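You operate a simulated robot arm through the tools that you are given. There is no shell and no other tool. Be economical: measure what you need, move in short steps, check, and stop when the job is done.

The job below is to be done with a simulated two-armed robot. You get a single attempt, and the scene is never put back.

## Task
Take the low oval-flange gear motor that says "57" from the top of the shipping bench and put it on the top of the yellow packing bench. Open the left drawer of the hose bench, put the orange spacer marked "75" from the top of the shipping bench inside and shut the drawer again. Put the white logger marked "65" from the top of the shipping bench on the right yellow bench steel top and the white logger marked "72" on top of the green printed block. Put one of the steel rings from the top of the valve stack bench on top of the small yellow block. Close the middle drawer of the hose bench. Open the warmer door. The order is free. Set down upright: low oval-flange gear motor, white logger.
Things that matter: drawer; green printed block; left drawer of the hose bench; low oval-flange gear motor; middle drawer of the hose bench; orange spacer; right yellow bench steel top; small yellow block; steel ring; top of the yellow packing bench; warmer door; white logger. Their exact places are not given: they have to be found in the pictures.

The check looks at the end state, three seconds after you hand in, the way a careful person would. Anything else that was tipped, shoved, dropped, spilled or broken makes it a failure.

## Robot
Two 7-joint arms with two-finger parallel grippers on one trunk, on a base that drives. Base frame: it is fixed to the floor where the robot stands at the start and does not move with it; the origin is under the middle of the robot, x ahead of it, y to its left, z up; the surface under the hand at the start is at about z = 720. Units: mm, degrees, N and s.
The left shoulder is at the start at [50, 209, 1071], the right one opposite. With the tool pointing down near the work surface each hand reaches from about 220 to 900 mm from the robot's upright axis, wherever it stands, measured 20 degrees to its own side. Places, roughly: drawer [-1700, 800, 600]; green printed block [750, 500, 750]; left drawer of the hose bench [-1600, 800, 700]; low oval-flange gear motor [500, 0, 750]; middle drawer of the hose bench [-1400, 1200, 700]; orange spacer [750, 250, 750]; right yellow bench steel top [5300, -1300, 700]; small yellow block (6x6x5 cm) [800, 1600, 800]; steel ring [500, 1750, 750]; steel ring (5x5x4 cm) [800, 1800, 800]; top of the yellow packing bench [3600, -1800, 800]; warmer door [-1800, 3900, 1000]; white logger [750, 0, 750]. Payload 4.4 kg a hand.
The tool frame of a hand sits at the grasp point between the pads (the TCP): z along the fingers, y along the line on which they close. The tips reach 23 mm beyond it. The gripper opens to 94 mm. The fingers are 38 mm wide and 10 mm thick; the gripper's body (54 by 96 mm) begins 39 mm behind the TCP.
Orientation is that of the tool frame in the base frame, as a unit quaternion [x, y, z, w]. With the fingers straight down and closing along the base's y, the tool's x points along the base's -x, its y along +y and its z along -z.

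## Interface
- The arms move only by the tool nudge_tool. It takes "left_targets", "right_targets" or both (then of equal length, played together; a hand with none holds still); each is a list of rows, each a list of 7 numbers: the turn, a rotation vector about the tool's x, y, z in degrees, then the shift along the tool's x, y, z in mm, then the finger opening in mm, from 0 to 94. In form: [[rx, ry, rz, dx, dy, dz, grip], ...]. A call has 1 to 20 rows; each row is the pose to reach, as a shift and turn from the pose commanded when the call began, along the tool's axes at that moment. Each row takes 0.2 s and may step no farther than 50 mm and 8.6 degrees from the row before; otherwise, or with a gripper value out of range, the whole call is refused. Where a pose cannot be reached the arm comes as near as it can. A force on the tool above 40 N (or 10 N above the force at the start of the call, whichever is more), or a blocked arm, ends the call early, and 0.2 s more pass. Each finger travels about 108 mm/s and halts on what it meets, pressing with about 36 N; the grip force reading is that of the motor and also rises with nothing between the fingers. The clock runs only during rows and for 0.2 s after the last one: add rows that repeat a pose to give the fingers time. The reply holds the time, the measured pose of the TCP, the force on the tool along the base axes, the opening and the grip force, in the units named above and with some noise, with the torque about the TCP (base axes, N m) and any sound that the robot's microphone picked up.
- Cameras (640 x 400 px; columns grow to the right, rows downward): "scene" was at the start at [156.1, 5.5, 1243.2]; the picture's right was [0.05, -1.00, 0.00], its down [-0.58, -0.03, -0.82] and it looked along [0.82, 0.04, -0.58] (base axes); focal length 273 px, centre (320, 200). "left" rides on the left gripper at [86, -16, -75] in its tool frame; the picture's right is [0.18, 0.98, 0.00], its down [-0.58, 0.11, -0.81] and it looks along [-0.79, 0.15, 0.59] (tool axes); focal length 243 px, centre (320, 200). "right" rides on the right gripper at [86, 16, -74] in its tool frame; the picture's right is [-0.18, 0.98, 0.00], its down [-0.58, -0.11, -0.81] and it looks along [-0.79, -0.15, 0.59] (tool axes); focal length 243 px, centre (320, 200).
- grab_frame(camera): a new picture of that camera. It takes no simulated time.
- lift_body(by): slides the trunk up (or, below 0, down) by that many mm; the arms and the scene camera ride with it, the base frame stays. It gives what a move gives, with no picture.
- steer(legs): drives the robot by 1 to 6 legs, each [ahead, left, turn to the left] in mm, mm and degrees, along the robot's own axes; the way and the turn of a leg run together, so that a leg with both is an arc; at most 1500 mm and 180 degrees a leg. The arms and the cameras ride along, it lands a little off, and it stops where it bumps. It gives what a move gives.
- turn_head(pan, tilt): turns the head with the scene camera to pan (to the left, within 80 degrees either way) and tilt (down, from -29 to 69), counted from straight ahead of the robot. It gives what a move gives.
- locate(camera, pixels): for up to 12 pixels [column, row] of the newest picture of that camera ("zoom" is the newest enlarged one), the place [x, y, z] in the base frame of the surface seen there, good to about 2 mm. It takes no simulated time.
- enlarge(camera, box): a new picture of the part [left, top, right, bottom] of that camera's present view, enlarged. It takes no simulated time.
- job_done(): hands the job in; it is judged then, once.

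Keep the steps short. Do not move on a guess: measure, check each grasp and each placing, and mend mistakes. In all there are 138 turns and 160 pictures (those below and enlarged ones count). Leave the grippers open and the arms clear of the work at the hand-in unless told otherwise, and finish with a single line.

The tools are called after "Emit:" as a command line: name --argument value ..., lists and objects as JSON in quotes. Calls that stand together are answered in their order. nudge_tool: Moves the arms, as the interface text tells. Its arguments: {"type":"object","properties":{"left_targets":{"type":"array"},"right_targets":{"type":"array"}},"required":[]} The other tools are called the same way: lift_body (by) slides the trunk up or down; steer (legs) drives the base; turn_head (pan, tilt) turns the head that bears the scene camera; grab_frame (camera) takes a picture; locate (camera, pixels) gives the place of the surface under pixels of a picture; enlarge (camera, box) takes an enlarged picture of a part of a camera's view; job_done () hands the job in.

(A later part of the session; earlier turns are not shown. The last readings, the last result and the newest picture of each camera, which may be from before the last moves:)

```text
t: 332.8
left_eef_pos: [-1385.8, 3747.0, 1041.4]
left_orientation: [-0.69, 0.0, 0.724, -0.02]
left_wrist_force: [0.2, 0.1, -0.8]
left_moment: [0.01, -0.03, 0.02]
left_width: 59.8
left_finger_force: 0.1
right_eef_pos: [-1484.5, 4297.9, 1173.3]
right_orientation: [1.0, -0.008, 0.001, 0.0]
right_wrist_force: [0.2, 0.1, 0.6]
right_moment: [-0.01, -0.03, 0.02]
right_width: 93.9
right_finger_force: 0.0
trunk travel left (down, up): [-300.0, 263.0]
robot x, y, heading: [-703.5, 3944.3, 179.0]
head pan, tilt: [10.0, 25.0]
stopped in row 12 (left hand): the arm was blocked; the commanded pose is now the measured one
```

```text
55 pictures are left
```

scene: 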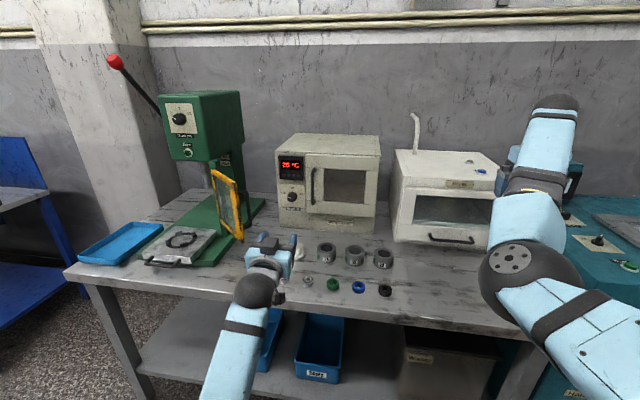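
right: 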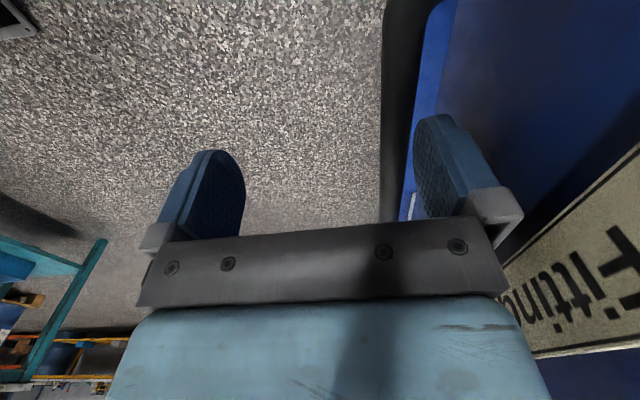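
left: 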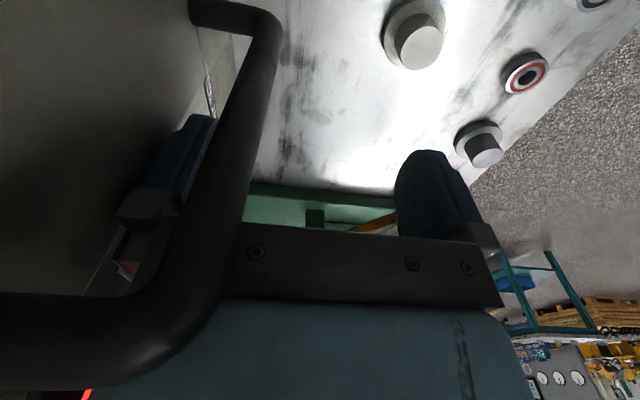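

The arm nearly completed it (hand points ahead, 3° up). I drive ahead 230 mm, then align to y≈3758, z≈1015 and look through the zoom.

Emit:
steer --legs '[[230, 0, 1]]'

Emit:
grab_frame --camera "left"

Emit:
enlarge --camera "scene" --box '[200, 110, 420, 300]'

```text
t: 334.6
left_eef_pos: [-1615.0, 3733.9, 1041.8]
left_orientation: [-0.689, -0.006, 0.724, -0.028]
left_wrist_force: [0.0, 0.2, -0.7]
left_moment: [-0.02, 0.02, 0.0]
left_width: 60.1
left_finger_force: 0.0
right_eef_pos: [-1725.5, 4281.7, 1172.3]
right_orientation: [1.0, 0.002, 0.001, 0.0]
right_wrist_force: [-0.1, -0.7, 0.0]
right_moment: [0.01, -0.01, 0.0]
right_width: 93.8
right_finger_force: 0.0
trunk travel left (down, up): [-300.0, 263.0]
robot x, y, heading: [-933.9, 3946.8, -179.6]
head pan, tilt: [10.0, 25.0]
```

```text
54 pictures are left
```

left: 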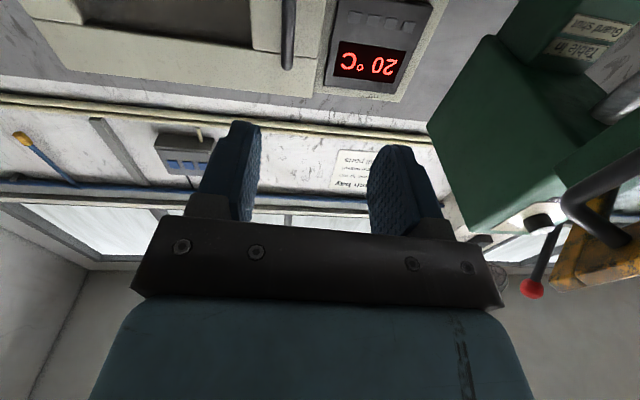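

```text
2.11 times, centred on (310, 205) of scene
```

zoom: 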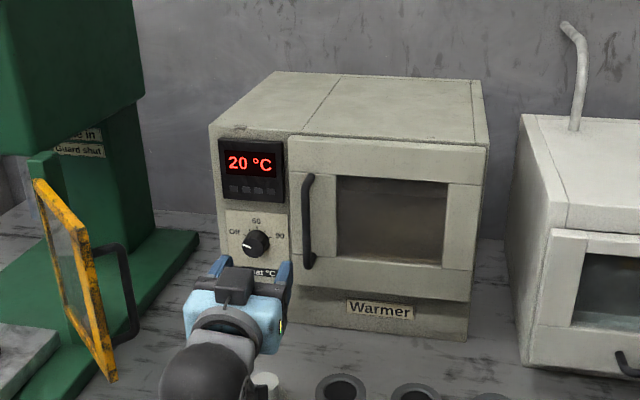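

I correct the small tilt and move to y 3758, z 1015, extending 60 mm.

Emit:
nudge_tool --left_targets '[[1, 1, -0.6, 9, -8, 20, 60], [2, 2, -1.2, 18, -16, 40, 60], [2.75, 2.84, -1.8, 30, -21, 60, 60], [2.75, 2.84, -1.8, 30, -21, 60, 60]]'

Emit:
grab_frame --camera "left"

```text
t: 335.6
left_eef_pos: [-1676.0, 3751.7, 1014.9]
left_orientation: [0.707, 0.0, -0.707, -0.001]
left_wrist_force: [0.6, 0.3, -0.1]
left_moment: [0.04, -0.01, 0.01]
left_width: 60.0
left_finger_force: 0.1
right_eef_pos: [-1726.6, 4282.3, 1174.1]
right_orientation: [1.0, 0.002, 0.001, 0.0]
right_wrist_force: [-0.5, -0.1, 0.1]
right_moment: [-0.02, -0.02, 0.03]
right_width: 94.1
right_finger_force: 0.2
trunk travel left (down, up): [-300.0, 263.0]
robot x, y, heading: [-936.3, 3945.5, -179.6]
head pan, tilt: [10.0, 25.0]
```

```text
52 pictures are left
```

left: 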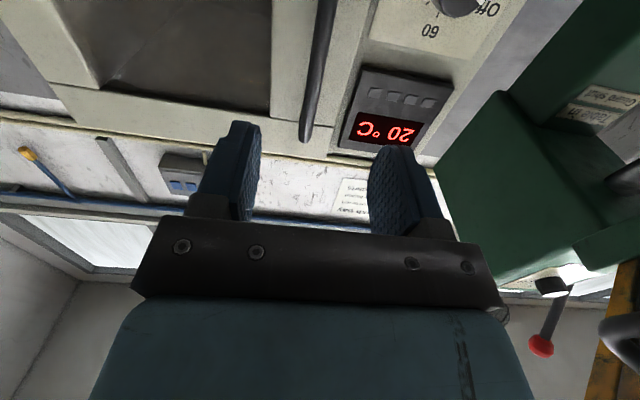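

Square now. I extend 101 mm so the bar is between the pads, then close.

Emit:
nudge_tool --left_targets '[[0, 0, 0, 0, -3, 20, 60], [0, 0, 0, 0, -6, 40, 60], [0, 0, 0, 0, -6, 60, 60], [0, 0, 0, 0, -6, 80, 60], [0, 0, 0, 0, -6, 101, 60], [0, 0, 0, 0, -6, 101, 40], [0, 0, 0, 0, -6, 101, 20], [0, 0, 0, 0, -6, 101, 2], [0, 0, 0, 0, -6, 101, 2], [0, 0, 0, 0, -6, 101, 2]]'

Emit:
enlarge --camera "scene" --box '[220, 110, 420, 260]'

```text
t: 337.8
left_eef_pos: [-1776.4, 3754.8, 1014.6]
left_orientation: [-0.707, -0.001, 0.707, 0.0]
left_wrist_force: [1.9, -16.5, 3.9]
left_moment: [-0.7, -0.2, 0.19]
left_width: 12.0
left_finger_force: 45.1
right_eef_pos: [-1725.0, 4281.2, 1175.0]
right_orientation: [1.0, 0.002, 0.0, -0.001]
right_wrist_force: [0.6, -0.3, 0.7]
right_moment: [0.02, -0.03, 0.01]
right_width: 94.2
right_finger_force: 0.1
trunk travel left (down, up): [-300.0, 263.0]
robot x, y, heading: [-932.7, 3946.6, -179.6]
head pan, tilt: [10.0, 25.0]
```

```text
2.67 times, centred on (320, 185) of scene
```

zoom: 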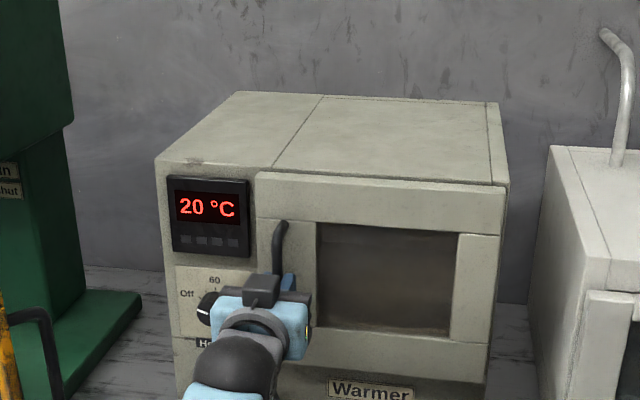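

The bar is gripped (12 mm). I pull along the door's arc with the base: first ~15° and then look.

Emit:
steer --legs '[[-57, -17, 0]]'

Emit:
enlarge --camera "scene" --box '[220, 110, 420, 260]'

```text
t: 338.8
left_eef_pos: [-1720.9, 3773.0, 1013.9]
left_orientation: [-0.707, -0.002, 0.707, 0.003]
left_wrist_force: [12.6, -27.4, -4.1]
left_moment: [-0.33, 0.76, 0.28]
left_width: 11.7
left_finger_force: 44.7
right_eef_pos: [-1669.2, 4298.4, 1175.4]
right_orientation: [1.0, 0.002, 0.0, -0.002]
right_wrist_force: [0.2, -0.3, 0.2]
right_moment: [-0.04, -0.01, 0.0]
right_width: 93.9
right_finger_force: 0.1
trunk travel left (down, up): [-300.0, 263.0]
robot x, y, heading: [-878.1, 3964.4, -179.3]
head pan, tilt: [10.0, 25.0]
```

```text
2.67 times, centred on (320, 185) of scene
```

zoom: 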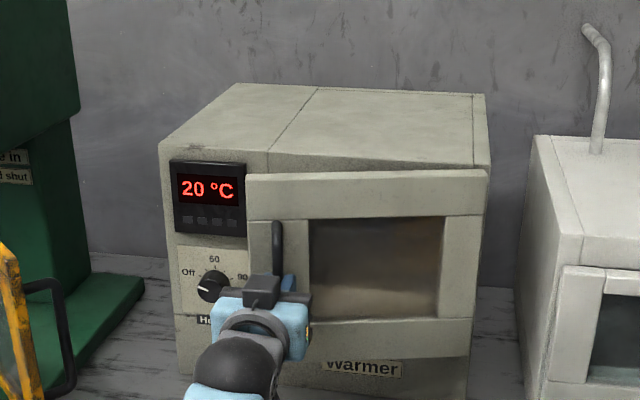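

The door follows. Next: to ~30° and ~45°.

Emit:
steer --legs '[[-50, -35, 0]]'

Emit:
steer --legs '[[-40, -46, 0]]'

Emit:
enlarge --camera "scene" --box '[200, 100, 420, 280]'

```text
t: 339.8
left_eef_pos: [-1670.6, 3806.4, 1014.4]
left_orientation: [-0.707, -0.003, 0.707, 0.0]
left_wrist_force: [20.9, -25.2, -4.5]
left_moment: [0.23, 0.72, 0.21]
left_width: 11.5
left_finger_force: 44.8
right_eef_pos: [-1618.9, 4332.8, 1176.2]
right_orientation: [1.0, 0.002, 0.0, -0.002]
right_wrist_force: [1.0, 0.1, 0.2]
right_moment: [0.0, 0.02, -0.03]
right_width: 94.0
right_finger_force: 0.1
trunk travel left (down, up): [-300.0, 263.0]
robot x, y, heading: [-829.5, 4003.2, -179.8]
head pan, tilt: [10.0, 25.0]
```

```text
t: 340.9
left_eef_pos: [-1631.5, 3852.3, 1014.7]
left_orientation: [0.707, 0.003, -0.707, 0.0]
left_wrist_force: [15.8, -11.8, -1.1]
left_moment: [1.02, 0.16, 0.15]
left_width: 11.8
left_finger_force: 45.1
right_eef_pos: [-1581.6, 4380.4, 1174.3]
right_orientation: [1.0, 0.003, 0.0, -0.001]
right_wrist_force: [-0.2, 0.9, 0.0]
right_moment: [0.03, -0.03, 0.02]
right_width: 94.0
right_finger_force: 0.0
trunk travel left (down, up): [-300.0, 263.0]
robot x, y, heading: [-789.9, 4049.0, -179.3]
head pan, tilt: [10.0, 25.0]
```

```text
2.22 times, centred on (310, 190) of scene
```

zoom: 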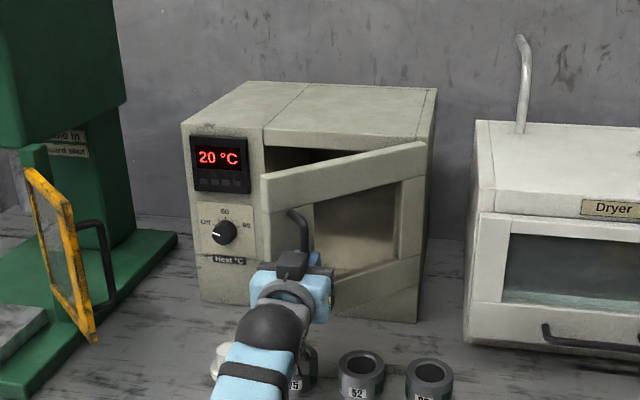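

45° open. I continue to ~60° and ~75°.

Emit:
steer --legs '[[-28, -54, 0]]'

Emit:
steer --legs '[[-12, -58, 0]]'

Emit:
enlarge --camera "scene" --box '[200, 100, 420, 280]'

```text
t: 342.0
left_eef_pos: [-1605.8, 3907.9, 1014.7]
left_orientation: [0.708, 0.004, -0.707, 0.001]
left_wrist_force: [7.4, -3.7, 1.2]
left_moment: [1.57, -0.2, 0.16]
left_width: 11.8
left_finger_force: 44.5
right_eef_pos: [-1554.2, 4435.3, 1173.5]
right_orientation: [1.0, 0.004, 0.001, 0.0]
right_wrist_force: [-0.4, 0.4, -0.3]
right_moment: [0.01, 0.01, 0.02]
right_width: 94.3
right_finger_force: 0.2
trunk travel left (down, up): [-300.0, 263.0]
robot x, y, heading: [-762.6, 4100.8, -179.5]
head pan, tilt: [10.0, 25.0]
```

```text
t: 343.2
left_eef_pos: [-1592.5, 3965.6, 1014.8]
left_orientation: [0.707, 0.004, -0.707, 0.002]
left_wrist_force: [16.3, -1.8, -1.7]
left_moment: [1.66, -0.42, 0.1]
left_width: 11.8
left_finger_force: 44.6
right_eef_pos: [-1545.4, 4494.5, 1174.1]
right_orientation: [1.0, 0.005, 0.0, -0.001]
right_wrist_force: [0.0, 0.8, 0.1]
right_moment: [-0.03, 0.0, 0.01]
right_width: 93.8
right_finger_force: 0.1
trunk travel left (down, up): [-300.0, 263.0]
robot x, y, heading: [-749.4, 4161.5, -179.3]
head pan, tilt: [10.0, 25.0]
```

```text
2.22 times, centred on (310, 190) of scene
```

zoom: 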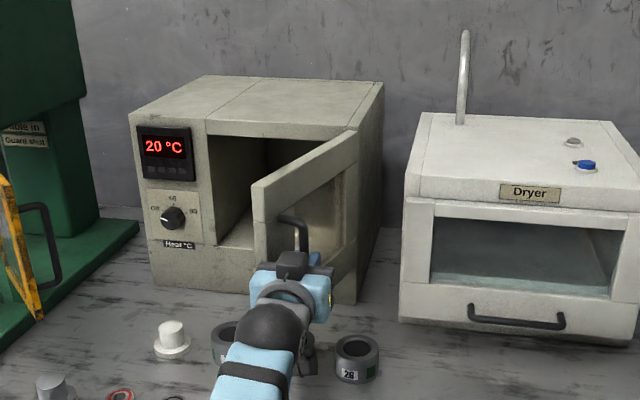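

About 73° open. One more push to ~85°, then release.

Emit:
steer --legs '[[0, -42, 0]]'

Emit:
nudge_tool --left_targets '[[0, 0, 0, 0, 0, 0, 20], [0, 0, 0, 0, 0, 0, 32], [0, 0, 0, 0, 0, 0, 32]]'

Emit:
grab_frame --camera "left"

Emit:
enlarge --camera "scene" --box '[200, 100, 420, 280]'

```text
t: 344.3
left_eef_pos: [-1593.5, 4008.7, 1014.8]
left_orientation: [0.707, 0.003, -0.707, 0.002]
left_wrist_force: [6.3, -0.9, 2.5]
left_moment: [1.65, -0.38, 0.17]
left_width: 11.7
left_finger_force: 45.4
right_eef_pos: [-1545.7, 4536.4, 1173.1]
right_orientation: [1.0, 0.003, 0.001, 0.0]
right_wrist_force: [0.3, 0.0, 0.6]
right_moment: [0.01, -0.02, -0.01]
right_width: 94.1
right_finger_force: 0.0
trunk travel left (down, up): [-300.0, 263.0]
robot x, y, heading: [-756.2, 4206.0, -179.3]
head pan, tilt: [10.0, 25.0]
```

```text
t: 345.1
left_eef_pos: [-1593.5, 4008.3, 1012.8]
left_orientation: [0.708, 0.005, -0.706, 0.001]
left_wrist_force: [0.4, 0.4, -0.3]
left_moment: [0.0, 0.0, 0.0]
left_width: 32.1
left_finger_force: 0.1
right_eef_pos: [-1545.6, 4535.9, 1173.4]
right_orientation: [1.0, 0.005, 0.0, 0.0]
right_wrist_force: [-0.5, -0.5, 0.1]
right_moment: [-0.02, -0.01, 0.03]
right_width: 94.1
right_finger_force: 0.1
trunk travel left (down, up): [-300.0, 263.0]
robot x, y, heading: [-752.0, 4207.1, -179.4]
head pan, tilt: [10.0, 25.0]
```

```text
47 pictures are left
```

left: 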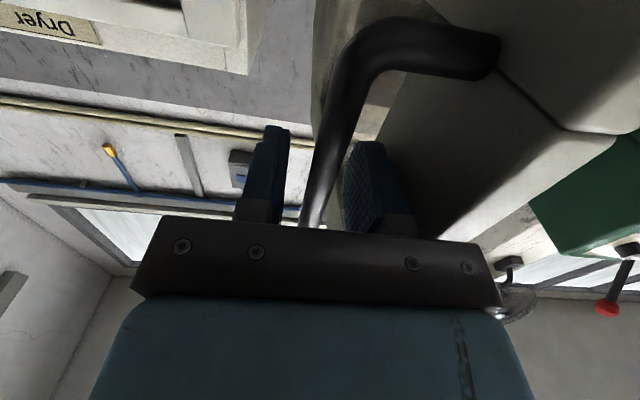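

```text
2.22 times, centred on (310, 190) of scene
```

zoom: 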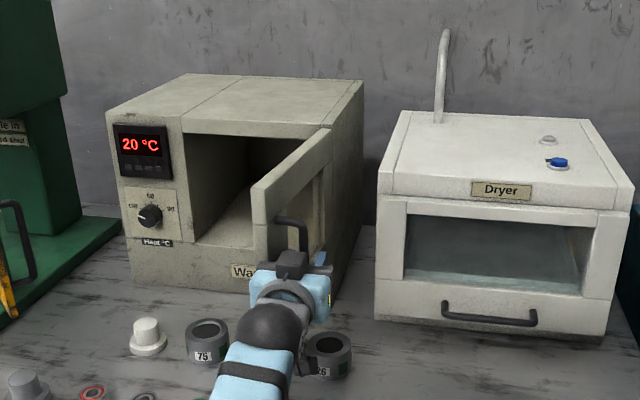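

The door is ~85° open and the bar free between the fingers. I drive straight back 350 mm and check.

Emit:
steer --legs '[[-350, 0, 0]]'

Emit:
grab_frame --camera "scene"

```text
t: 347.4
left_eef_pos: [-1243.8, 4012.5, 1013.4]
left_orientation: [0.708, 0.001, -0.707, 0.0]
left_wrist_force: [-1.4, 0.7, 0.6]
left_moment: [0.0, 0.02, 0.0]
left_width: 31.9
left_finger_force: 0.0
right_eef_pos: [-1192.7, 4542.1, 1173.2]
right_orientation: [1.0, 0.004, 0.0, 0.0]
right_wrist_force: [-0.1, 0.5, 0.4]
right_moment: [0.02, 0.02, -0.01]
right_width: 94.3
right_finger_force: 0.1
trunk travel left (down, up): [-300.0, 263.0]
robot x, y, heading: [-400.4, 4211.1, -179.6]
head pan, tilt: [10.0, 25.0]
```

```text
45 pictures are left
```

scene: 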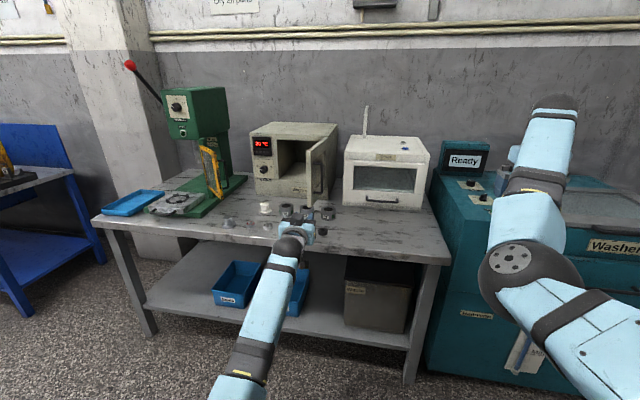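

The warmer door stays open. I point the left hand down again and draw both hands in, then drive left 1300 mm to free floor.

Emit:
nudge_tool --left_targets '[[0, 8.2, 0, 0, 0, 0, 40], [0, 16.4, 0, 0, 0, 0, 60], [0, 24.6, 0, 0, 0, 0, 60], [0, 32.8, 0, 0, 0, 0, 60], [0, 41, 0, 0, 0, 0, 60], [0, 49.2, 0, 0, 0, 0, 60], [0, 57.4, 0, 0, 0, 0, 60], [0, 65.6, 0, 0, 0, 0, 60], [0, 73.8, 0, 0, 0, 0, 60], [0, 82, 0, 0, 0, 0, 60], [0, 90, 0, 0, 0, 0, 60]]'

Emit:
nudge_tool --left_targets '[[0, 0, 0, 30, 0, 0, 60], [0, 0, 0, 60, 0, 0, 60], [0, 0, 0, 90, 0, 0, 60], [0, 0, 0, 120, 0, 0, 60], [0, 0, 0, 150, 0, 0, 60], [0, 0, 0, 180, 0, 0, 60], [0, 0, 0, 210, 0, 0, 60], [0, 0, 0, 240, 0, 0, 60], [0, 0, 0, 270, 0, 0, 60], [0, 0, 0, 300, 0, 0, 60]]' --right_targets '[[0, 0, 0, 30, 5, 0, 60], [0, 0, 0, 60, 10, 0, 60], [0, 0, 0, 90, 15, 0, 60], [0, 0, 0, 120, 20, 0, 60], [0, 0, 0, 150, 25, 0, 60], [0, 0, 0, 180, 30, 0, 60], [0, 0, 0, 210, 35, 0, 60], [0, 0, 0, 240, 40, 0, 60], [0, 0, 0, 270, 45, 0, 60], [0, 0, 0, 300, 50, 0, 60]]'

Emit:
steer --legs '[[0, 1300, 0]]'

```text
t: 349.8
left_eef_pos: [-1243.1, 4013.8, 1013.9]
left_orientation: [1.0, 0.002, 0.002, -0.002]
left_wrist_force: [1.2, 0.5, 0.2]
left_moment: [-0.01, -0.03, 0.01]
left_width: 60.0
left_finger_force: 0.2
right_eef_pos: [-1193.1, 4543.2, 1173.1]
right_orientation: [1.0, 0.004, 0.0, 0.0]
right_wrist_force: [-0.4, 0.5, 0.7]
right_moment: [-0.01, -0.02, 0.02]
right_width: 93.9
right_finger_force: 0.0
trunk travel left (down, up): [-300.0, 263.0]
robot x, y, heading: [-402.3, 4208.3, -179.5]
head pan, tilt: [10.0, 25.0]
```

```text
t: 352.2
left_eef_pos: [-1079.2, 3945.9, 940.8]
left_orientation: [0.999, 0.03, -0.017, 0.025]
left_wrist_force: [0.0, 0.0, -0.3]
left_moment: [-0.01, 0.0, 0.02]
left_width: 60.1
left_finger_force: 0.1
left hand out of reach, approached as far as the arm can: row 4, 5, 6, 7, 8, 9, 10
right_eef_pos: [-1012.0, 4657.2, 1150.5]
right_orientation: [1.0, 0.003, 0.002, -0.001]
right_wrist_force: [0.5, -0.2, -0.4]
right_moment: [0.0, -0.01, -0.03]
right_width: 59.8
right_finger_force: 0.1
right hand out of reach, approached as far as the arm can: row 2, 3, 4, 5, 6, 7, 8, 9, 10
trunk travel left (down, up): [-300.0, 263.0]
robot x, y, heading: [-400.3, 4208.2, -179.4]
head pan, tilt: [10.0, 25.0]
stopped in row 10 (left hand): the arm was blocked; the commanded pose is now the measured one
```

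```text
t: 363.9
left_eef_pos: [-1035.5, 2604.1, 941.1]
left_orientation: [0.998, 0.046, -0.015, 0.026]
left_wrist_force: [0.0, 0.5, -0.5]
left_moment: [0.02, 0.03, 0.01]
left_width: 60.1
left_finger_force: 0.1
right_eef_pos: [-992.3, 3318.2, 1148.5]
right_orientation: [1.0, 0.02, 0.001, 0.0]
right_wrist_force: [-0.2, 0.3, -0.2]
right_moment: [0.0, 0.03, -0.02]
right_width: 60.2
right_finger_force: 0.1
trunk travel left (down, up): [-300.0, 263.0]
robot x, y, heading: [-369.2, 2889.1, -177.4]
head pan, tilt: [10.0, 25.0]
```

The hands are as near as the arms allow. I turn right 90° and look toward the valve stack bench.

Emit:
steer --legs '[[0, 0, -90]]'

Emit:
turn_head --pan -75 --tilt 25

Emit:
grab_frame --camera "scene"

```text
t: 368.1
left_eef_pos: [-672.2, 3548.6, 939.7]
left_orientation: [0.748, -0.663, -0.029, 0.008]
left_wrist_force: [-0.7, 0.8, 0.3]
left_moment: [-0.02, 0.03, -0.02]
left_width: 59.9
left_finger_force: 0.1
right_eef_pos: [44.1, 3527.4, 1148.6]
right_orientation: [0.731, -0.682, 0.0, 0.0]
right_wrist_force: [-1.4, -0.5, 0.1]
right_moment: [0.0, 0.02, -0.01]
right_width: 60.1
right_finger_force: 0.0
trunk travel left (down, up): [-300.0, 263.0]
robot x, y, heading: [-366.2, 2888.7, 94.0]
head pan, tilt: [10.0, 25.0]
```

```text
t: 369.7
left_eef_pos: [-672.0, 3549.8, 940.8]
left_orientation: [0.748, -0.663, -0.03, 0.008]
left_wrist_force: [-0.2, 0.4, 0.2]
left_moment: [0.01, 0.02, 0.01]
left_width: 60.2
left_finger_force: 0.0
right_eef_pos: [43.7, 3526.9, 1149.2]
right_orientation: [0.73, -0.683, 0.001, 0.002]
right_wrist_force: [0.4, -0.2, 0.6]
right_moment: [0.03, -0.02, -0.03]
right_width: 60.1
right_finger_force: 0.1
trunk travel left (down, up): [-300.0, 263.0]
robot x, y, heading: [-364.6, 2891.3, 94.0]
head pan, tilt: [-75.0, 25.0]
```

```text
44 pictures are left
```

scene: 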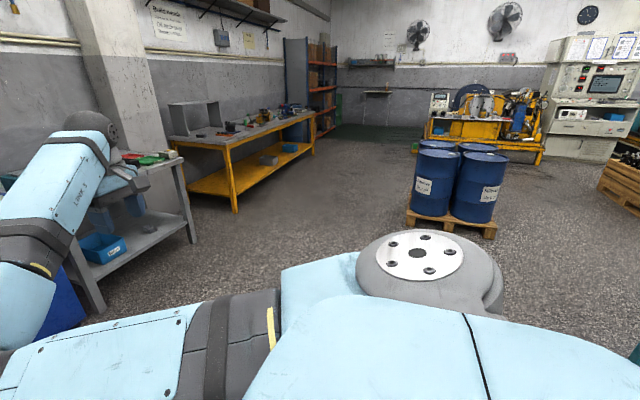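

Free toward +x. I turn another 94° right to face +x and look at the valve stack bench.

Emit:
steer --legs '[[0, 0, -94]]'

Emit:
turn_head --pan -40 --tilt 25

Emit:
grab_frame --camera "scene"

```text
t: 374.0
left_eef_pos: [302.8, 3170.7, 940.7]
left_orientation: [-0.043, 0.999, 0.027, 0.015]
left_wrist_force: [0.3, -0.2, 0.4]
left_moment: [0.04, 0.0, -0.02]
left_width: 59.9
left_finger_force: 0.0
right_eef_pos: [254.7, 2457.7, 1148.5]
right_orientation: [-0.016, 1.0, 0.0, -0.001]
right_wrist_force: [-0.4, 1.4, 0.6]
right_moment: [-0.01, -0.03, -0.01]
right_width: 60.1
right_finger_force: 0.0
trunk travel left (down, up): [-300.0, 263.0]
robot x, y, heading: [-370.1, 2888.8, 2.2]
head pan, tilt: [-75.0, 25.0]
```

```text
t: 375.0
left_eef_pos: [303.4, 3171.5, 940.7]
left_orientation: [-0.044, 0.999, 0.028, 0.015]
left_wrist_force: [1.0, -0.4, -0.1]
left_moment: [-0.02, 0.0, -0.02]
left_width: 60.0
left_finger_force: 0.0
right_eef_pos: [255.9, 2456.9, 1148.9]
right_orientation: [-0.017, 1.0, 0.0, 0.0]
right_wrist_force: [0.6, 0.3, 0.6]
right_moment: [0.0, -0.01, 0.03]
right_width: 60.0
right_finger_force: 0.1
trunk travel left (down, up): [-300.0, 263.0]
robot x, y, heading: [-370.6, 2889.8, 2.2]
head pan, tilt: [-40.0, 25.0]
```

```text
43 pictures are left
```

scene: 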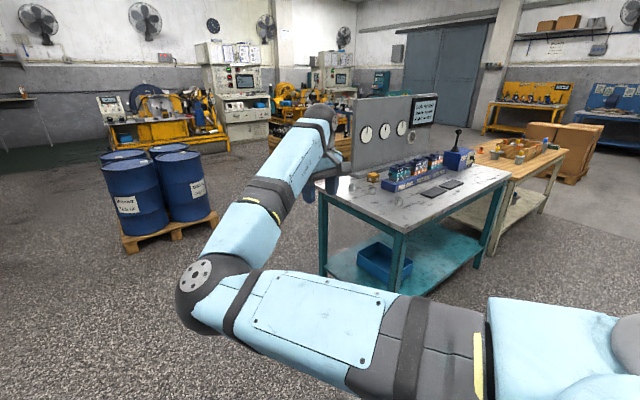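

Emit:
enlarge --camera "scene" --box '[310, 130, 510, 260]'

Emit:
locate --camera "zoom" --pixels '[[200, 148], [160, 145], [280, 240], [35, 190], [250, 210], [600, 150], [410, 190], [130, 190]]'

```text
3.08 times, centred on (410, 195) of scene
```

zoom: 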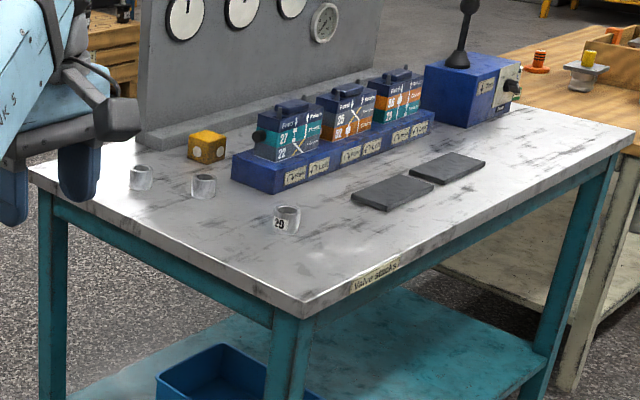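

```text
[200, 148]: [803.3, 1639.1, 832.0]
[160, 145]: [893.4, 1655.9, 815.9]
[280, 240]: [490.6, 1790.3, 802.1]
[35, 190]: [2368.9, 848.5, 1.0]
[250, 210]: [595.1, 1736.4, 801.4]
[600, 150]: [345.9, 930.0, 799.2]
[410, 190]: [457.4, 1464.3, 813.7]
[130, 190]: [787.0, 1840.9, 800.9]
```

The yellow block is at about (800,1640), bench top z≈801, three rings stand left-front of it. I drive 1000 mm right and 200 ahead and measure.

Emit:
steer --legs '[[0, -1000, -2.2], [200, 0, 0]]'

Emit:
turn_head --pan -8 --tilt 35

Emit:
grab_frame --camera "scene"

```text
t: 385.5
left_eef_pos: [516.9, 2106.4, 940.7]
left_orientation: [-0.018, 0.999, 0.027, 0.016]
left_wrist_force: [0.3, 0.1, 0.2]
left_moment: [0.03, 0.04, 0.02]
left_width: 59.9
left_finger_force: 0.0
right_eef_pos: [430.4, 1395.9, 1148.5]
right_orientation: [0.009, 1.0, 0.0, -0.001]
right_wrist_force: [-0.5, -0.4, 0.9]
right_moment: [0.0, 0.01, -0.01]
right_width: 60.1
right_finger_force: 0.1
trunk travel left (down, up): [-300.0, 263.0]
robot x, y, heading: [-169.2, 1859.7, -1.2]
head pan, tilt: [-40.0, 25.0]
```

```text
t: 386.4
left_eef_pos: [516.5, 2107.3, 942.1]
left_orientation: [-0.018, 0.999, 0.026, 0.016]
left_wrist_force: [-0.6, -0.1, -1.0]
left_moment: [-0.01, 0.01, -0.02]
left_width: 60.2
left_finger_force: 0.0
right_eef_pos: [431.2, 1395.0, 1149.4]
right_orientation: [0.009, 1.0, 0.0, 0.0]
right_wrist_force: [0.3, 0.2, 0.2]
right_moment: [0.04, 0.01, 0.02]
right_width: 59.6
right_finger_force: 0.1
trunk travel left (down, up): [-300.0, 263.0]
robot x, y, heading: [-167.9, 1862.7, -1.1]
head pan, tilt: [-8.0, 35.0]
```

```text
41 pictures are left
```

scene: 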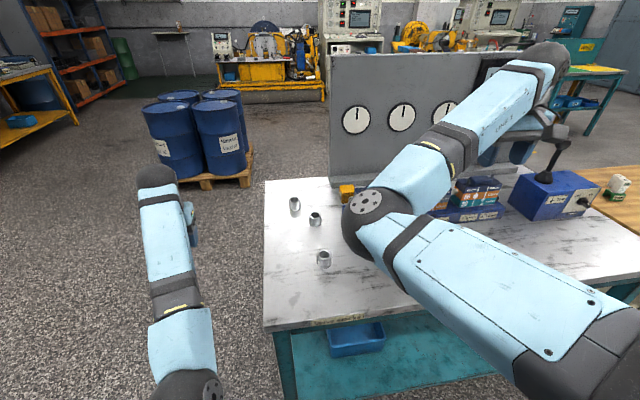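

Emit:
enlarge --camera "scene" --box '[270, 170, 390, 280]'

Emit:
locate --camera "zoom" --pixels '[[130, 110], [118, 105], [145, 105], [130, 130], [245, 163], [230, 160], [258, 160], [285, 300], [410, 65], [392, 70], [425, 62], [400, 100]]'

```text
3.64 times, centred on (330, 225) of scene
```

zoom: 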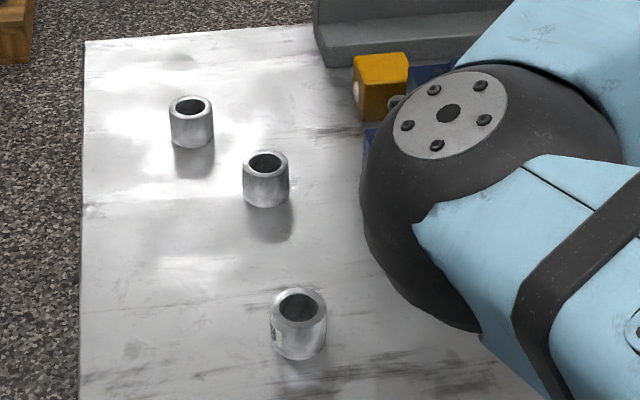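

```text
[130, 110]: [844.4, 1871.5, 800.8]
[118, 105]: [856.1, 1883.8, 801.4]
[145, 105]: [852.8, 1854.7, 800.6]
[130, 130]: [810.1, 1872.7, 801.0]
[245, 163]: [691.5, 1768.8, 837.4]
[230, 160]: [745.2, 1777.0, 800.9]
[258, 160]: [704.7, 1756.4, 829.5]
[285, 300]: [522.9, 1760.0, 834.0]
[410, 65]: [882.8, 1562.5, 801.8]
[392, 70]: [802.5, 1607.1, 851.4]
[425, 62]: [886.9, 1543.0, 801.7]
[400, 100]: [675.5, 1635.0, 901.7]
```

I check where the right elbow really is, as it looks close to the bench items.

Emit:
locate --camera "scene" --pixels '[[365, 205], [380, 240], [350, 220], [415, 165], [480, 300], [345, 190], [350, 192], [545, 60]]'

```text
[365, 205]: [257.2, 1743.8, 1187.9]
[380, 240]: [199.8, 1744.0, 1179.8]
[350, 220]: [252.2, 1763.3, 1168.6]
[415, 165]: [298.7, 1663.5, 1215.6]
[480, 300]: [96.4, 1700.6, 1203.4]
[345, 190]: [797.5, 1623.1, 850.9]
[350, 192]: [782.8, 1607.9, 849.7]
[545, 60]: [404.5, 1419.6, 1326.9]
```

The right arm is high above everything (elbow z≈1150). I drive 125 ahead and 150 right so the left hand reaches both ring B (≈(700,1750)) and the block (top z 850).

Emit:
steer --legs '[[125, -150, 1.1]]'

Emit:
turn_head --pan 5 --tilt 40

Emit:
grab_frame --camera "scene"

Emit:
grab_frame --camera "left"

```text
t: 388.4
left_eef_pos: [632.4, 1968.3, 940.6]
left_orientation: [-0.029, 0.999, 0.026, 0.016]
left_wrist_force: [0.7, 0.0, -0.4]
left_moment: [0.04, -0.03, -0.01]
left_width: 60.0
left_finger_force: 0.1
right_eef_pos: [563.5, 1255.3, 1148.9]
right_orientation: [-0.003, 1.0, 0.0, -0.001]
right_wrist_force: [0.1, 0.2, 1.6]
right_moment: [-0.01, 0.02, 0.04]
right_width: 59.9
right_finger_force: 0.0
trunk travel left (down, up): [-300.0, 263.0]
robot x, y, heading: [-48.6, 1705.4, 0.6]
head pan, tilt: [-8.0, 35.0]
```

```text
t: 389.2
left_eef_pos: [631.6, 1969.2, 941.0]
left_orientation: [-0.03, 0.999, 0.028, 0.015]
left_wrist_force: [0.0, -0.3, -0.5]
left_moment: [0.03, -0.01, -0.02]
left_width: 60.1
left_finger_force: 0.0
right_eef_pos: [563.5, 1256.1, 1150.8]
right_orientation: [-0.002, 1.0, 0.0, 0.0]
right_wrist_force: [0.2, 0.1, 0.5]
right_moment: [-0.03, -0.01, 0.01]
right_width: 60.0
right_finger_force: 0.1
trunk travel left (down, up): [-300.0, 263.0]
robot x, y, heading: [-46.4, 1705.0, 0.4]
head pan, tilt: [5.0, 40.0]
```

```text
39 pictures are left
```

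scene: 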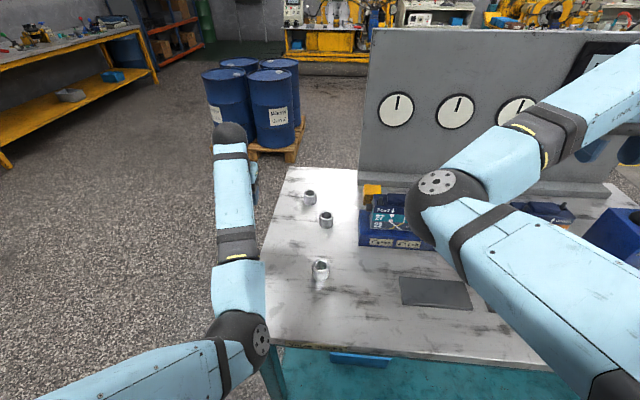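

```text
38 pictures are left
```

left: 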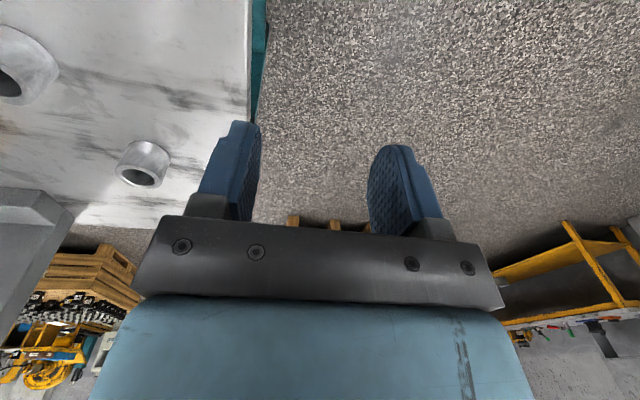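

Emit:
enlarge --camera "scene" --box '[290, 165, 430, 285]'

Emit:
locate --camera "zoom" --pixels '[[345, 92], [362, 88], [380, 92], [338, 130], [395, 165], [440, 150], [164, 225], [160, 215], [140, 222], [188, 222], [164, 250], [415, 200]]'

```text
3.33 times, centred on (360, 225) of scene
```

zoom: 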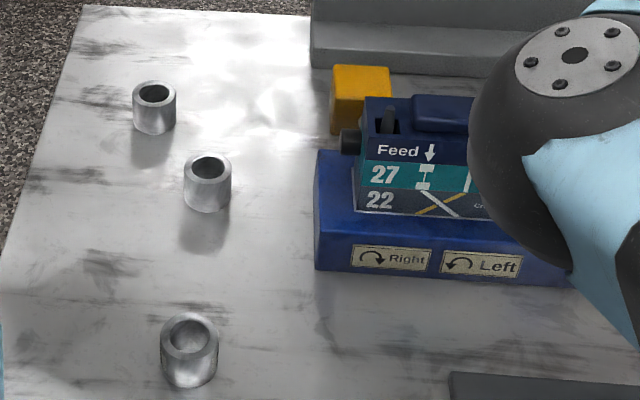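

```text
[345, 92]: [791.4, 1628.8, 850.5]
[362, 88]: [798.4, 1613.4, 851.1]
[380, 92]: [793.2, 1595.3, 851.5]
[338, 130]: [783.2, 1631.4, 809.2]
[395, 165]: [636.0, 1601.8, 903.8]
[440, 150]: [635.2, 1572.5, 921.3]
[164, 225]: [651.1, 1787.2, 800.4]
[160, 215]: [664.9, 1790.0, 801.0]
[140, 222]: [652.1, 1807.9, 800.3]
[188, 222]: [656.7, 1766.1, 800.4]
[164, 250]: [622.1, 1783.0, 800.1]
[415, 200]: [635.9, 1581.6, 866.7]
```

Emit:
locate --camera "zoom" --pixels '[[340, 68], [385, 68], [360, 72], [430, 100], [410, 110], [450, 97], [375, 102], [388, 115], [347, 140], [230, 185], [188, 178], [208, 205]]'

Emit:
locate --camera "left" --pixels '[[143, 165], [140, 180], [120, 165], [167, 165], [15, 70]]'

```text
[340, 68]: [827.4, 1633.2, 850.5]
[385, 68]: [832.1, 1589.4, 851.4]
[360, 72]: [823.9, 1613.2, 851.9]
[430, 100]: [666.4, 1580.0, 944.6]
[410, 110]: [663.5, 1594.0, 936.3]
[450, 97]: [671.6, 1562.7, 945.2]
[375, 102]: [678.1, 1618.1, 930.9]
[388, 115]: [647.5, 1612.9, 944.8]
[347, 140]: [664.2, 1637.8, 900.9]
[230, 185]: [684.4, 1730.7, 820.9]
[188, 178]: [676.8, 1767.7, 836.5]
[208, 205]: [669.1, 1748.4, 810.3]
```

```text
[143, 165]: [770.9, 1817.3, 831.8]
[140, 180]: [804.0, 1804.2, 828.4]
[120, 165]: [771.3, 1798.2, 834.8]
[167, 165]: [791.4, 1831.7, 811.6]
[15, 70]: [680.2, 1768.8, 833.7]
```

Block: x 783–838, y 1583–1635, top 851. Ring B: centre ≈(690,1749), top 837, ⌀≈40. I square the left hand and bring it above ring B at z≈940.

Emit:
nudge_tool --left_targets '[[1, 0.5, 1, -8, -37, 0, 70], [2, 1, 2, -15, -75, 0, 70], [3.2, 1.7, 3.4, -23, -112, 0, 70], [3.2, 1.7, 3.4, -30, -150, 0, 70], [3.2, 1.7, 3.4, -38, -187, 0, 70], [3.2, 1.7, 3.4, -45, -223, 0, 70], [3.2, 1.7, 3.4, -45, -223, 0, 70]]'

Emit:
nudge_tool --left_targets '[[0, 0, 8, 0, 0, 0, 70], [0, 0, 16, 0, 0, 0, 70], [0, 0, 24, 0, 0, 0, 70], [0, 0, 32, 0, 0, 0, 70], [0, 0, 40, 0, 0, 0, 70]]'

Emit:
grab_frame --camera "left"

```text
t: 390.8
left_eef_pos: [696.7, 1770.7, 927.3]
left_orientation: [-0.011, 1.0, 0.007, 0.003]
left_wrist_force: [-0.1, -0.2, 0.3]
left_moment: [-0.04, 0.0, -0.02]
left_width: 70.0
left_finger_force: 0.0
right_eef_pos: [563.9, 1256.7, 1149.8]
right_orientation: [-0.003, 1.0, -0.001, -0.001]
right_wrist_force: [0.5, 0.0, 0.1]
right_moment: [-0.01, -0.03, 0.03]
right_width: 60.0
right_finger_force: 0.1
trunk travel left (down, up): [-300.0, 263.0]
robot x, y, heading: [-42.5, 1706.8, 0.1]
head pan, tilt: [5.0, 40.0]
```

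```text
t: 392.0
left_eef_pos: [689.8, 1749.1, 930.4]
left_orientation: [0.344, 0.939, -0.001, 0.002]
left_wrist_force: [-0.6, -0.3, -0.2]
left_moment: [-0.01, -0.01, 0.0]
left_width: 70.2
left_finger_force: 0.1
right_eef_pos: [564.3, 1256.4, 1149.9]
right_orientation: [-0.003, 1.0, 0.0, -0.001]
right_wrist_force: [0.6, -1.4, 0.7]
right_moment: [0.02, -0.01, -0.02]
right_width: 60.0
right_finger_force: 0.1
trunk travel left (down, up): [-300.0, 263.0]
robot x, y, heading: [-45.3, 1704.4, 0.6]
head pan, tilt: [5.0, 40.0]
```

```text
36 pictures are left
```

left: 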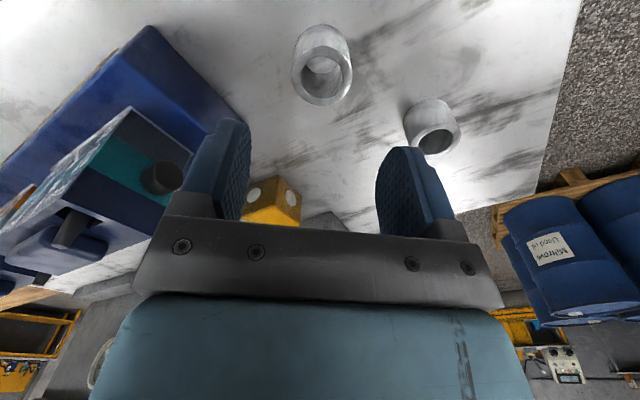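

Emit:
locate --camera "left" --pixels '[[297, 78], [350, 70], [325, 103], [318, 52], [300, 95], [345, 90], [268, 205], [245, 218], [298, 215]]'

```text
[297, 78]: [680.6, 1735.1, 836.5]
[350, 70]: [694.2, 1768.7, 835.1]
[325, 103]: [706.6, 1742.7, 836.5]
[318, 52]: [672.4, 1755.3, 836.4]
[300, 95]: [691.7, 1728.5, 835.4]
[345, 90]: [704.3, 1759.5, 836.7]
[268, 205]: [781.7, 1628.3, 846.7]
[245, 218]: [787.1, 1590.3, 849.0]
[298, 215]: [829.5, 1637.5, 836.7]
```

The hand is exactly over the ring centre. I descend 101 mm and close.

Emit:
nudge_tool --left_targets '[[0, 0, 0, 0, 0, 35, 70], [0, 0, 0, 0, 0, 70, 70], [0, 0, 0, 0, 0, 90, 70], [0, 0, 0, 0, 0, 101, 70], [0, 0, 0, 0, 0, 101, 50], [0, 0, 0, 0, 0, 101, 30], [0, 0, 0, 0, 0, 101, 25], [0, 0, 0, 0, 0, 101, 25]]'

```text
t: 393.8
left_eef_pos: [689.2, 1747.5, 830.2]
left_orientation: [0.342, 0.94, 0.0, 0.002]
left_wrist_force: [1.3, 0.1, -0.2]
left_moment: [0.04, 0.02, -0.02]
left_width: 40.5
left_finger_force: 36.1
right_eef_pos: [563.9, 1256.0, 1149.0]
right_orientation: [-0.003, 1.0, 0.0, -0.001]
right_wrist_force: [-0.3, 0.7, 0.6]
right_moment: [0.0, 0.0, -0.01]
right_width: 59.7
right_finger_force: 0.1
trunk travel left (down, up): [-300.0, 263.0]
robot x, y, heading: [-47.0, 1705.0, 0.4]
head pan, tilt: [5.0, 40.0]
```

Gripped (40.5 mm). I lift 130 mm and carry it over the block centre (811,1609).

Emit:
nudge_tool --left_targets '[[0, 0, 0, 0, 0, -20, 25], [0, 0, 0, 0, 0, -60, 25], [0, 0, 0, 0, 0, -100, 25], [0, 0, 0, 0, 0, -130, 25], [0, 0, 0, -36, -6, -130, 25], [0, 0, 0, -73, -11, -130, 25], [0, 0, 0, -110, -17, -130, 25], [0, 0, 0, -146, -22, -130, 25], [0, 0, 0, -183, -28, -130, 25], [0, 0, 0, -183, -28, -130, 25]]'

Emit:
grab_frame --camera "left"

Emit:
enlarge --camera "scene" --box '[290, 100, 450, 260]'

```text
t: 396.0
left_eef_pos: [750.4, 1667.6, 961.5]
left_orientation: [0.341, 0.94, -0.002, 0.001]
left_wrist_force: [-0.3, 0.9, -2.1]
left_moment: [-0.02, -0.01, 0.0]
left_width: 40.5
left_finger_force: 36.0
left hand out of reach, approached as far as the arm can: row 7, 8, 9, 10
right_eef_pos: [564.9, 1256.2, 1148.4]
right_orientation: [-0.002, 1.0, -0.001, -0.002]
right_wrist_force: [-0.1, 0.6, 0.1]
right_moment: [0.02, 0.02, 0.01]
right_width: 59.8
right_finger_force: 0.1
trunk travel left (down, up): [-300.0, 263.0]
robot x, y, heading: [-45.0, 1705.0, 0.2]
head pan, tilt: [5.0, 40.0]
```

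```text
35 pictures are left
```

left: 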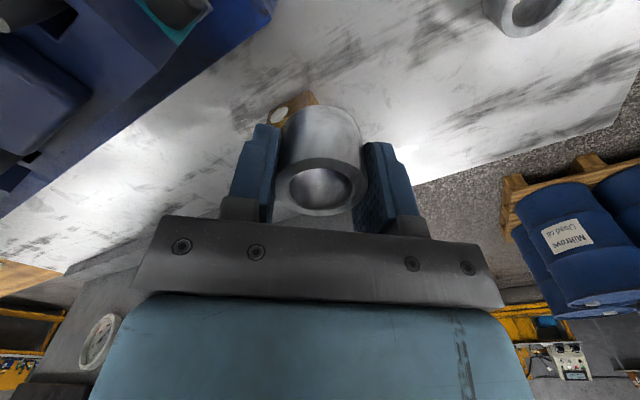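

```text
2.50 times, centred on (370, 180) of scene
```

zoom: 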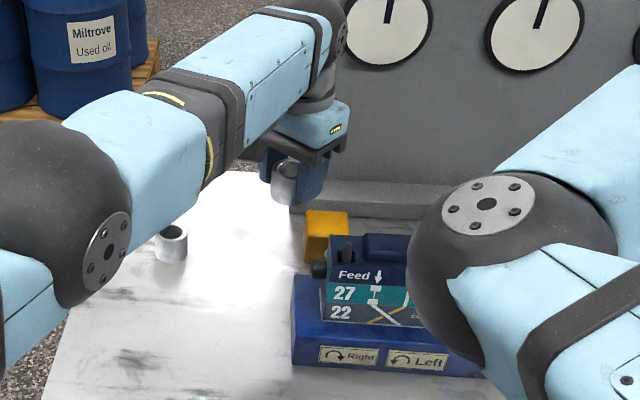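

The arm is at its reach limit with the trunk this high. I reset the command to the present pose (back 84 along tool x), then will drive the base the missing 60 mm.

Emit:
nudge_tool --left_targets '[[0, 0, 0, 45, 3, 0, 25], [0, 0, 0, 90, 7, 0, 25], [0, 0, 0, 90, 7, 0, 25]]'

Emit:
steer --legs '[[60, -60, 0]]'

```text
t: 396.8
left_eef_pos: [690.9, 1731.0, 956.0]
left_orientation: [0.342, 0.94, -0.002, 0.0]
left_wrist_force: [0.2, -0.2, -2.2]
left_moment: [0.01, 0.0, -0.01]
left_width: 40.7
left_finger_force: 35.9
right_eef_pos: [565.3, 1255.0, 1147.8]
right_orientation: [-0.002, 1.0, 0.0, -0.002]
right_wrist_force: [-0.4, -0.5, 0.2]
right_moment: [0.02, 0.01, -0.02]
right_width: 59.9
right_finger_force: 0.1
trunk travel left (down, up): [-300.0, 263.0]
robot x, y, heading: [-46.8, 1703.6, 0.6]
head pan, tilt: [5.0, 40.0]
```

```text
t: 398.0
left_eef_pos: [751.2, 1670.6, 957.4]
left_orientation: [0.343, 0.94, -0.001, 0.001]
left_wrist_force: [0.8, -0.5, -2.5]
left_moment: [-0.01, -0.02, -0.01]
left_width: 40.6
left_finger_force: 36.1
right_eef_pos: [626.0, 1196.6, 1148.4]
right_orientation: [-0.003, 1.0, 0.0, -0.001]
right_wrist_force: [0.9, -0.4, 0.9]
right_moment: [-0.02, 0.0, 0.05]
right_width: 60.0
right_finger_force: 0.0
trunk travel left (down, up): [-300.0, 263.0]
robot x, y, heading: [11.3, 1644.0, 0.4]
head pan, tilt: [5.0, 40.0]
```

I check what lies under the right hand (the joystick) before lowering the trunk.

Emit:
turn_head --pan -30 --tilt 35

Emit:
grab_frame --camera "scene"

Emit:
grab_frame --camera "right"

```text
t: 399.0
left_eef_pos: [752.1, 1670.5, 957.2]
left_orientation: [0.341, 0.94, -0.001, 0.002]
left_wrist_force: [0.0, 0.2, -1.4]
left_moment: [-0.03, 0.03, 0.03]
left_width: 40.7
left_finger_force: 35.9
right_eef_pos: [626.3, 1196.1, 1149.3]
right_orientation: [-0.002, 1.0, 0.0, -0.001]
right_wrist_force: [0.3, 0.7, 0.0]
right_moment: [0.0, -0.01, 0.04]
right_width: 60.2
right_finger_force: 0.1
trunk travel left (down, up): [-300.0, 263.0]
robot x, y, heading: [14.0, 1646.3, 0.5]
head pan, tilt: [-30.0, 35.0]
```

```text
33 pictures are left
```

scene: 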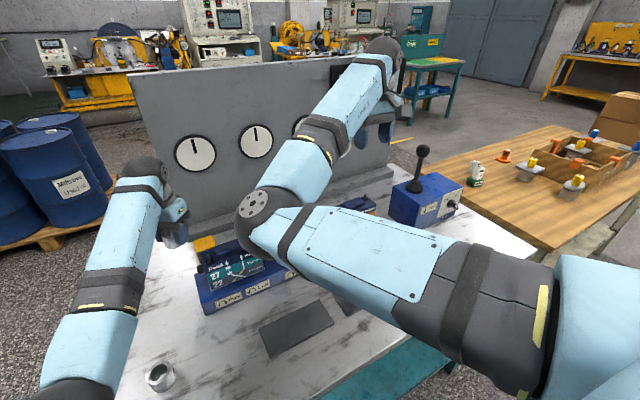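

```text
32 pictures are left
```

right: 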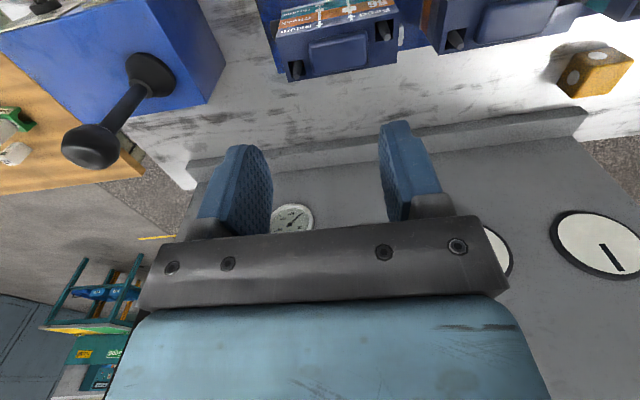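

Emit:
locate --camera "right" --pixels '[[90, 148], [150, 75], [340, 20], [340, 55], [440, 140], [600, 70], [595, 50], [380, 30]]'

Emit:
locate --camera "scene" --pixels '[[423, 150], [430, 195], [255, 205], [245, 225], [365, 110], [330, 75]]'

```text
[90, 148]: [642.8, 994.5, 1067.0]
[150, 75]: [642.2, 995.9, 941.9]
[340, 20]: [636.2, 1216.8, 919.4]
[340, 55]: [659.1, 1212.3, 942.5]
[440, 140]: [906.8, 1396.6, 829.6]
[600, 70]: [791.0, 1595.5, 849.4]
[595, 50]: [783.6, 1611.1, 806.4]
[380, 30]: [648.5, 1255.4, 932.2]
```

```text
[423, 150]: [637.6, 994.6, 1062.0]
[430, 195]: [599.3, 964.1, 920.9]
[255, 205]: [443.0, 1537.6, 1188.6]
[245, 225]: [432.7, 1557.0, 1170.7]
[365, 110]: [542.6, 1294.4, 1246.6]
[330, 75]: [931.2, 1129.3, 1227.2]
```

The joystick is at (640,995), clear of the right hand; the valves' top is 945. I raise the left hand 50, then lower the trunk 100 mm, and move over the block.

Emit:
nudge_tool --left_targets '[[0, 0, 0, 0, 0, -25, 25], [0, 0, 0, 0, 0, -50, 25], [0, 0, 0, 0, 0, -50, 25]]'

Emit:
lift_body --by -100

Emit:
nudge_tool --left_targets '[[0, 0, 0, -21, -2, 0, 25], [0, 0, 0, -42, -4, 0, 25], [0, 0, 0, -63, -6, 0, 25], [0, 0, 0, -84, -8, 0, 25], [0, 0, 0, -84, -8, 0, 25]]'

Emit:
grab_frame --camera "left"

```text
t: 399.8
left_eef_pos: [753.0, 1671.0, 1005.4]
left_orientation: [0.341, 0.94, 0.0, 0.002]
left_wrist_force: [0.0, -0.5, -1.7]
left_moment: [0.0, -0.02, 0.01]
left_width: 40.8
left_finger_force: 35.4
right_eef_pos: [625.6, 1196.3, 1148.5]
right_orientation: [-0.003, 1.0, 0.0, -0.001]
right_wrist_force: [0.2, -0.8, 0.7]
right_moment: [0.05, 0.07, -0.03]
right_width: 60.1
right_finger_force: 0.0
trunk travel left (down, up): [-300.0, 263.0]
robot x, y, heading: [12.8, 1647.4, 0.2]
head pan, tilt: [-30.0, 35.0]
```

```text
t: 401.1
left_eef_pos: [752.4, 1670.3, 906.5]
left_orientation: [0.342, 0.94, -0.001, 0.002]
left_wrist_force: [0.8, 0.0, -1.3]
left_moment: [-0.01, -0.02, -0.01]
left_width: 40.8
left_finger_force: 36.1
right_eef_pos: [624.9, 1195.8, 1048.9]
right_orientation: [-0.004, 1.0, 0.0, -0.001]
right_wrist_force: [0.1, 0.4, -0.1]
right_moment: [0.02, -0.02, 0.0]
right_width: 60.0
right_finger_force: 0.1
trunk travel left (down, up): [-200.0, 363.0]
robot x, y, heading: [13.5, 1645.5, 0.2]
head pan, tilt: [-30.0, 35.0]
```

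```text
t: 402.3
left_eef_pos: [811.2, 1610.0, 907.7]
left_orientation: [0.342, 0.94, -0.002, 0.002]
left_wrist_force: [0.0, 0.2, -2.9]
left_moment: [0.04, 0.01, -0.01]
left_width: 40.9
left_finger_force: 35.9
right_eef_pos: [624.8, 1197.0, 1049.5]
right_orientation: [-0.003, 1.0, 0.0, -0.002]
right_wrist_force: [0.2, -0.9, 0.0]
right_moment: [0.0, 0.0, 0.02]
right_width: 60.0
right_finger_force: 0.0
trunk travel left (down, up): [-200.0, 363.0]
robot x, y, heading: [11.1, 1645.4, 0.5]
head pan, tilt: [-30.0, 35.0]
```

```text
31 pictures are left
```

left: 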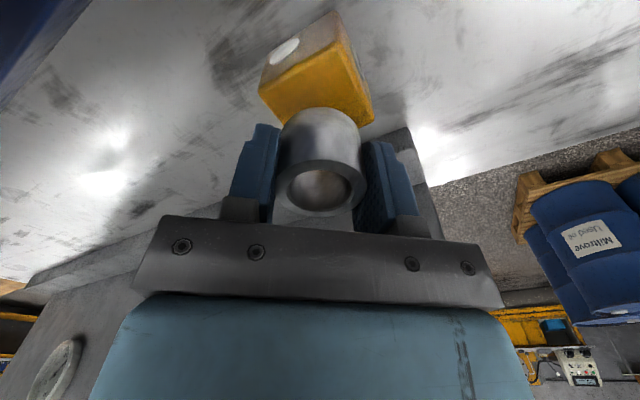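

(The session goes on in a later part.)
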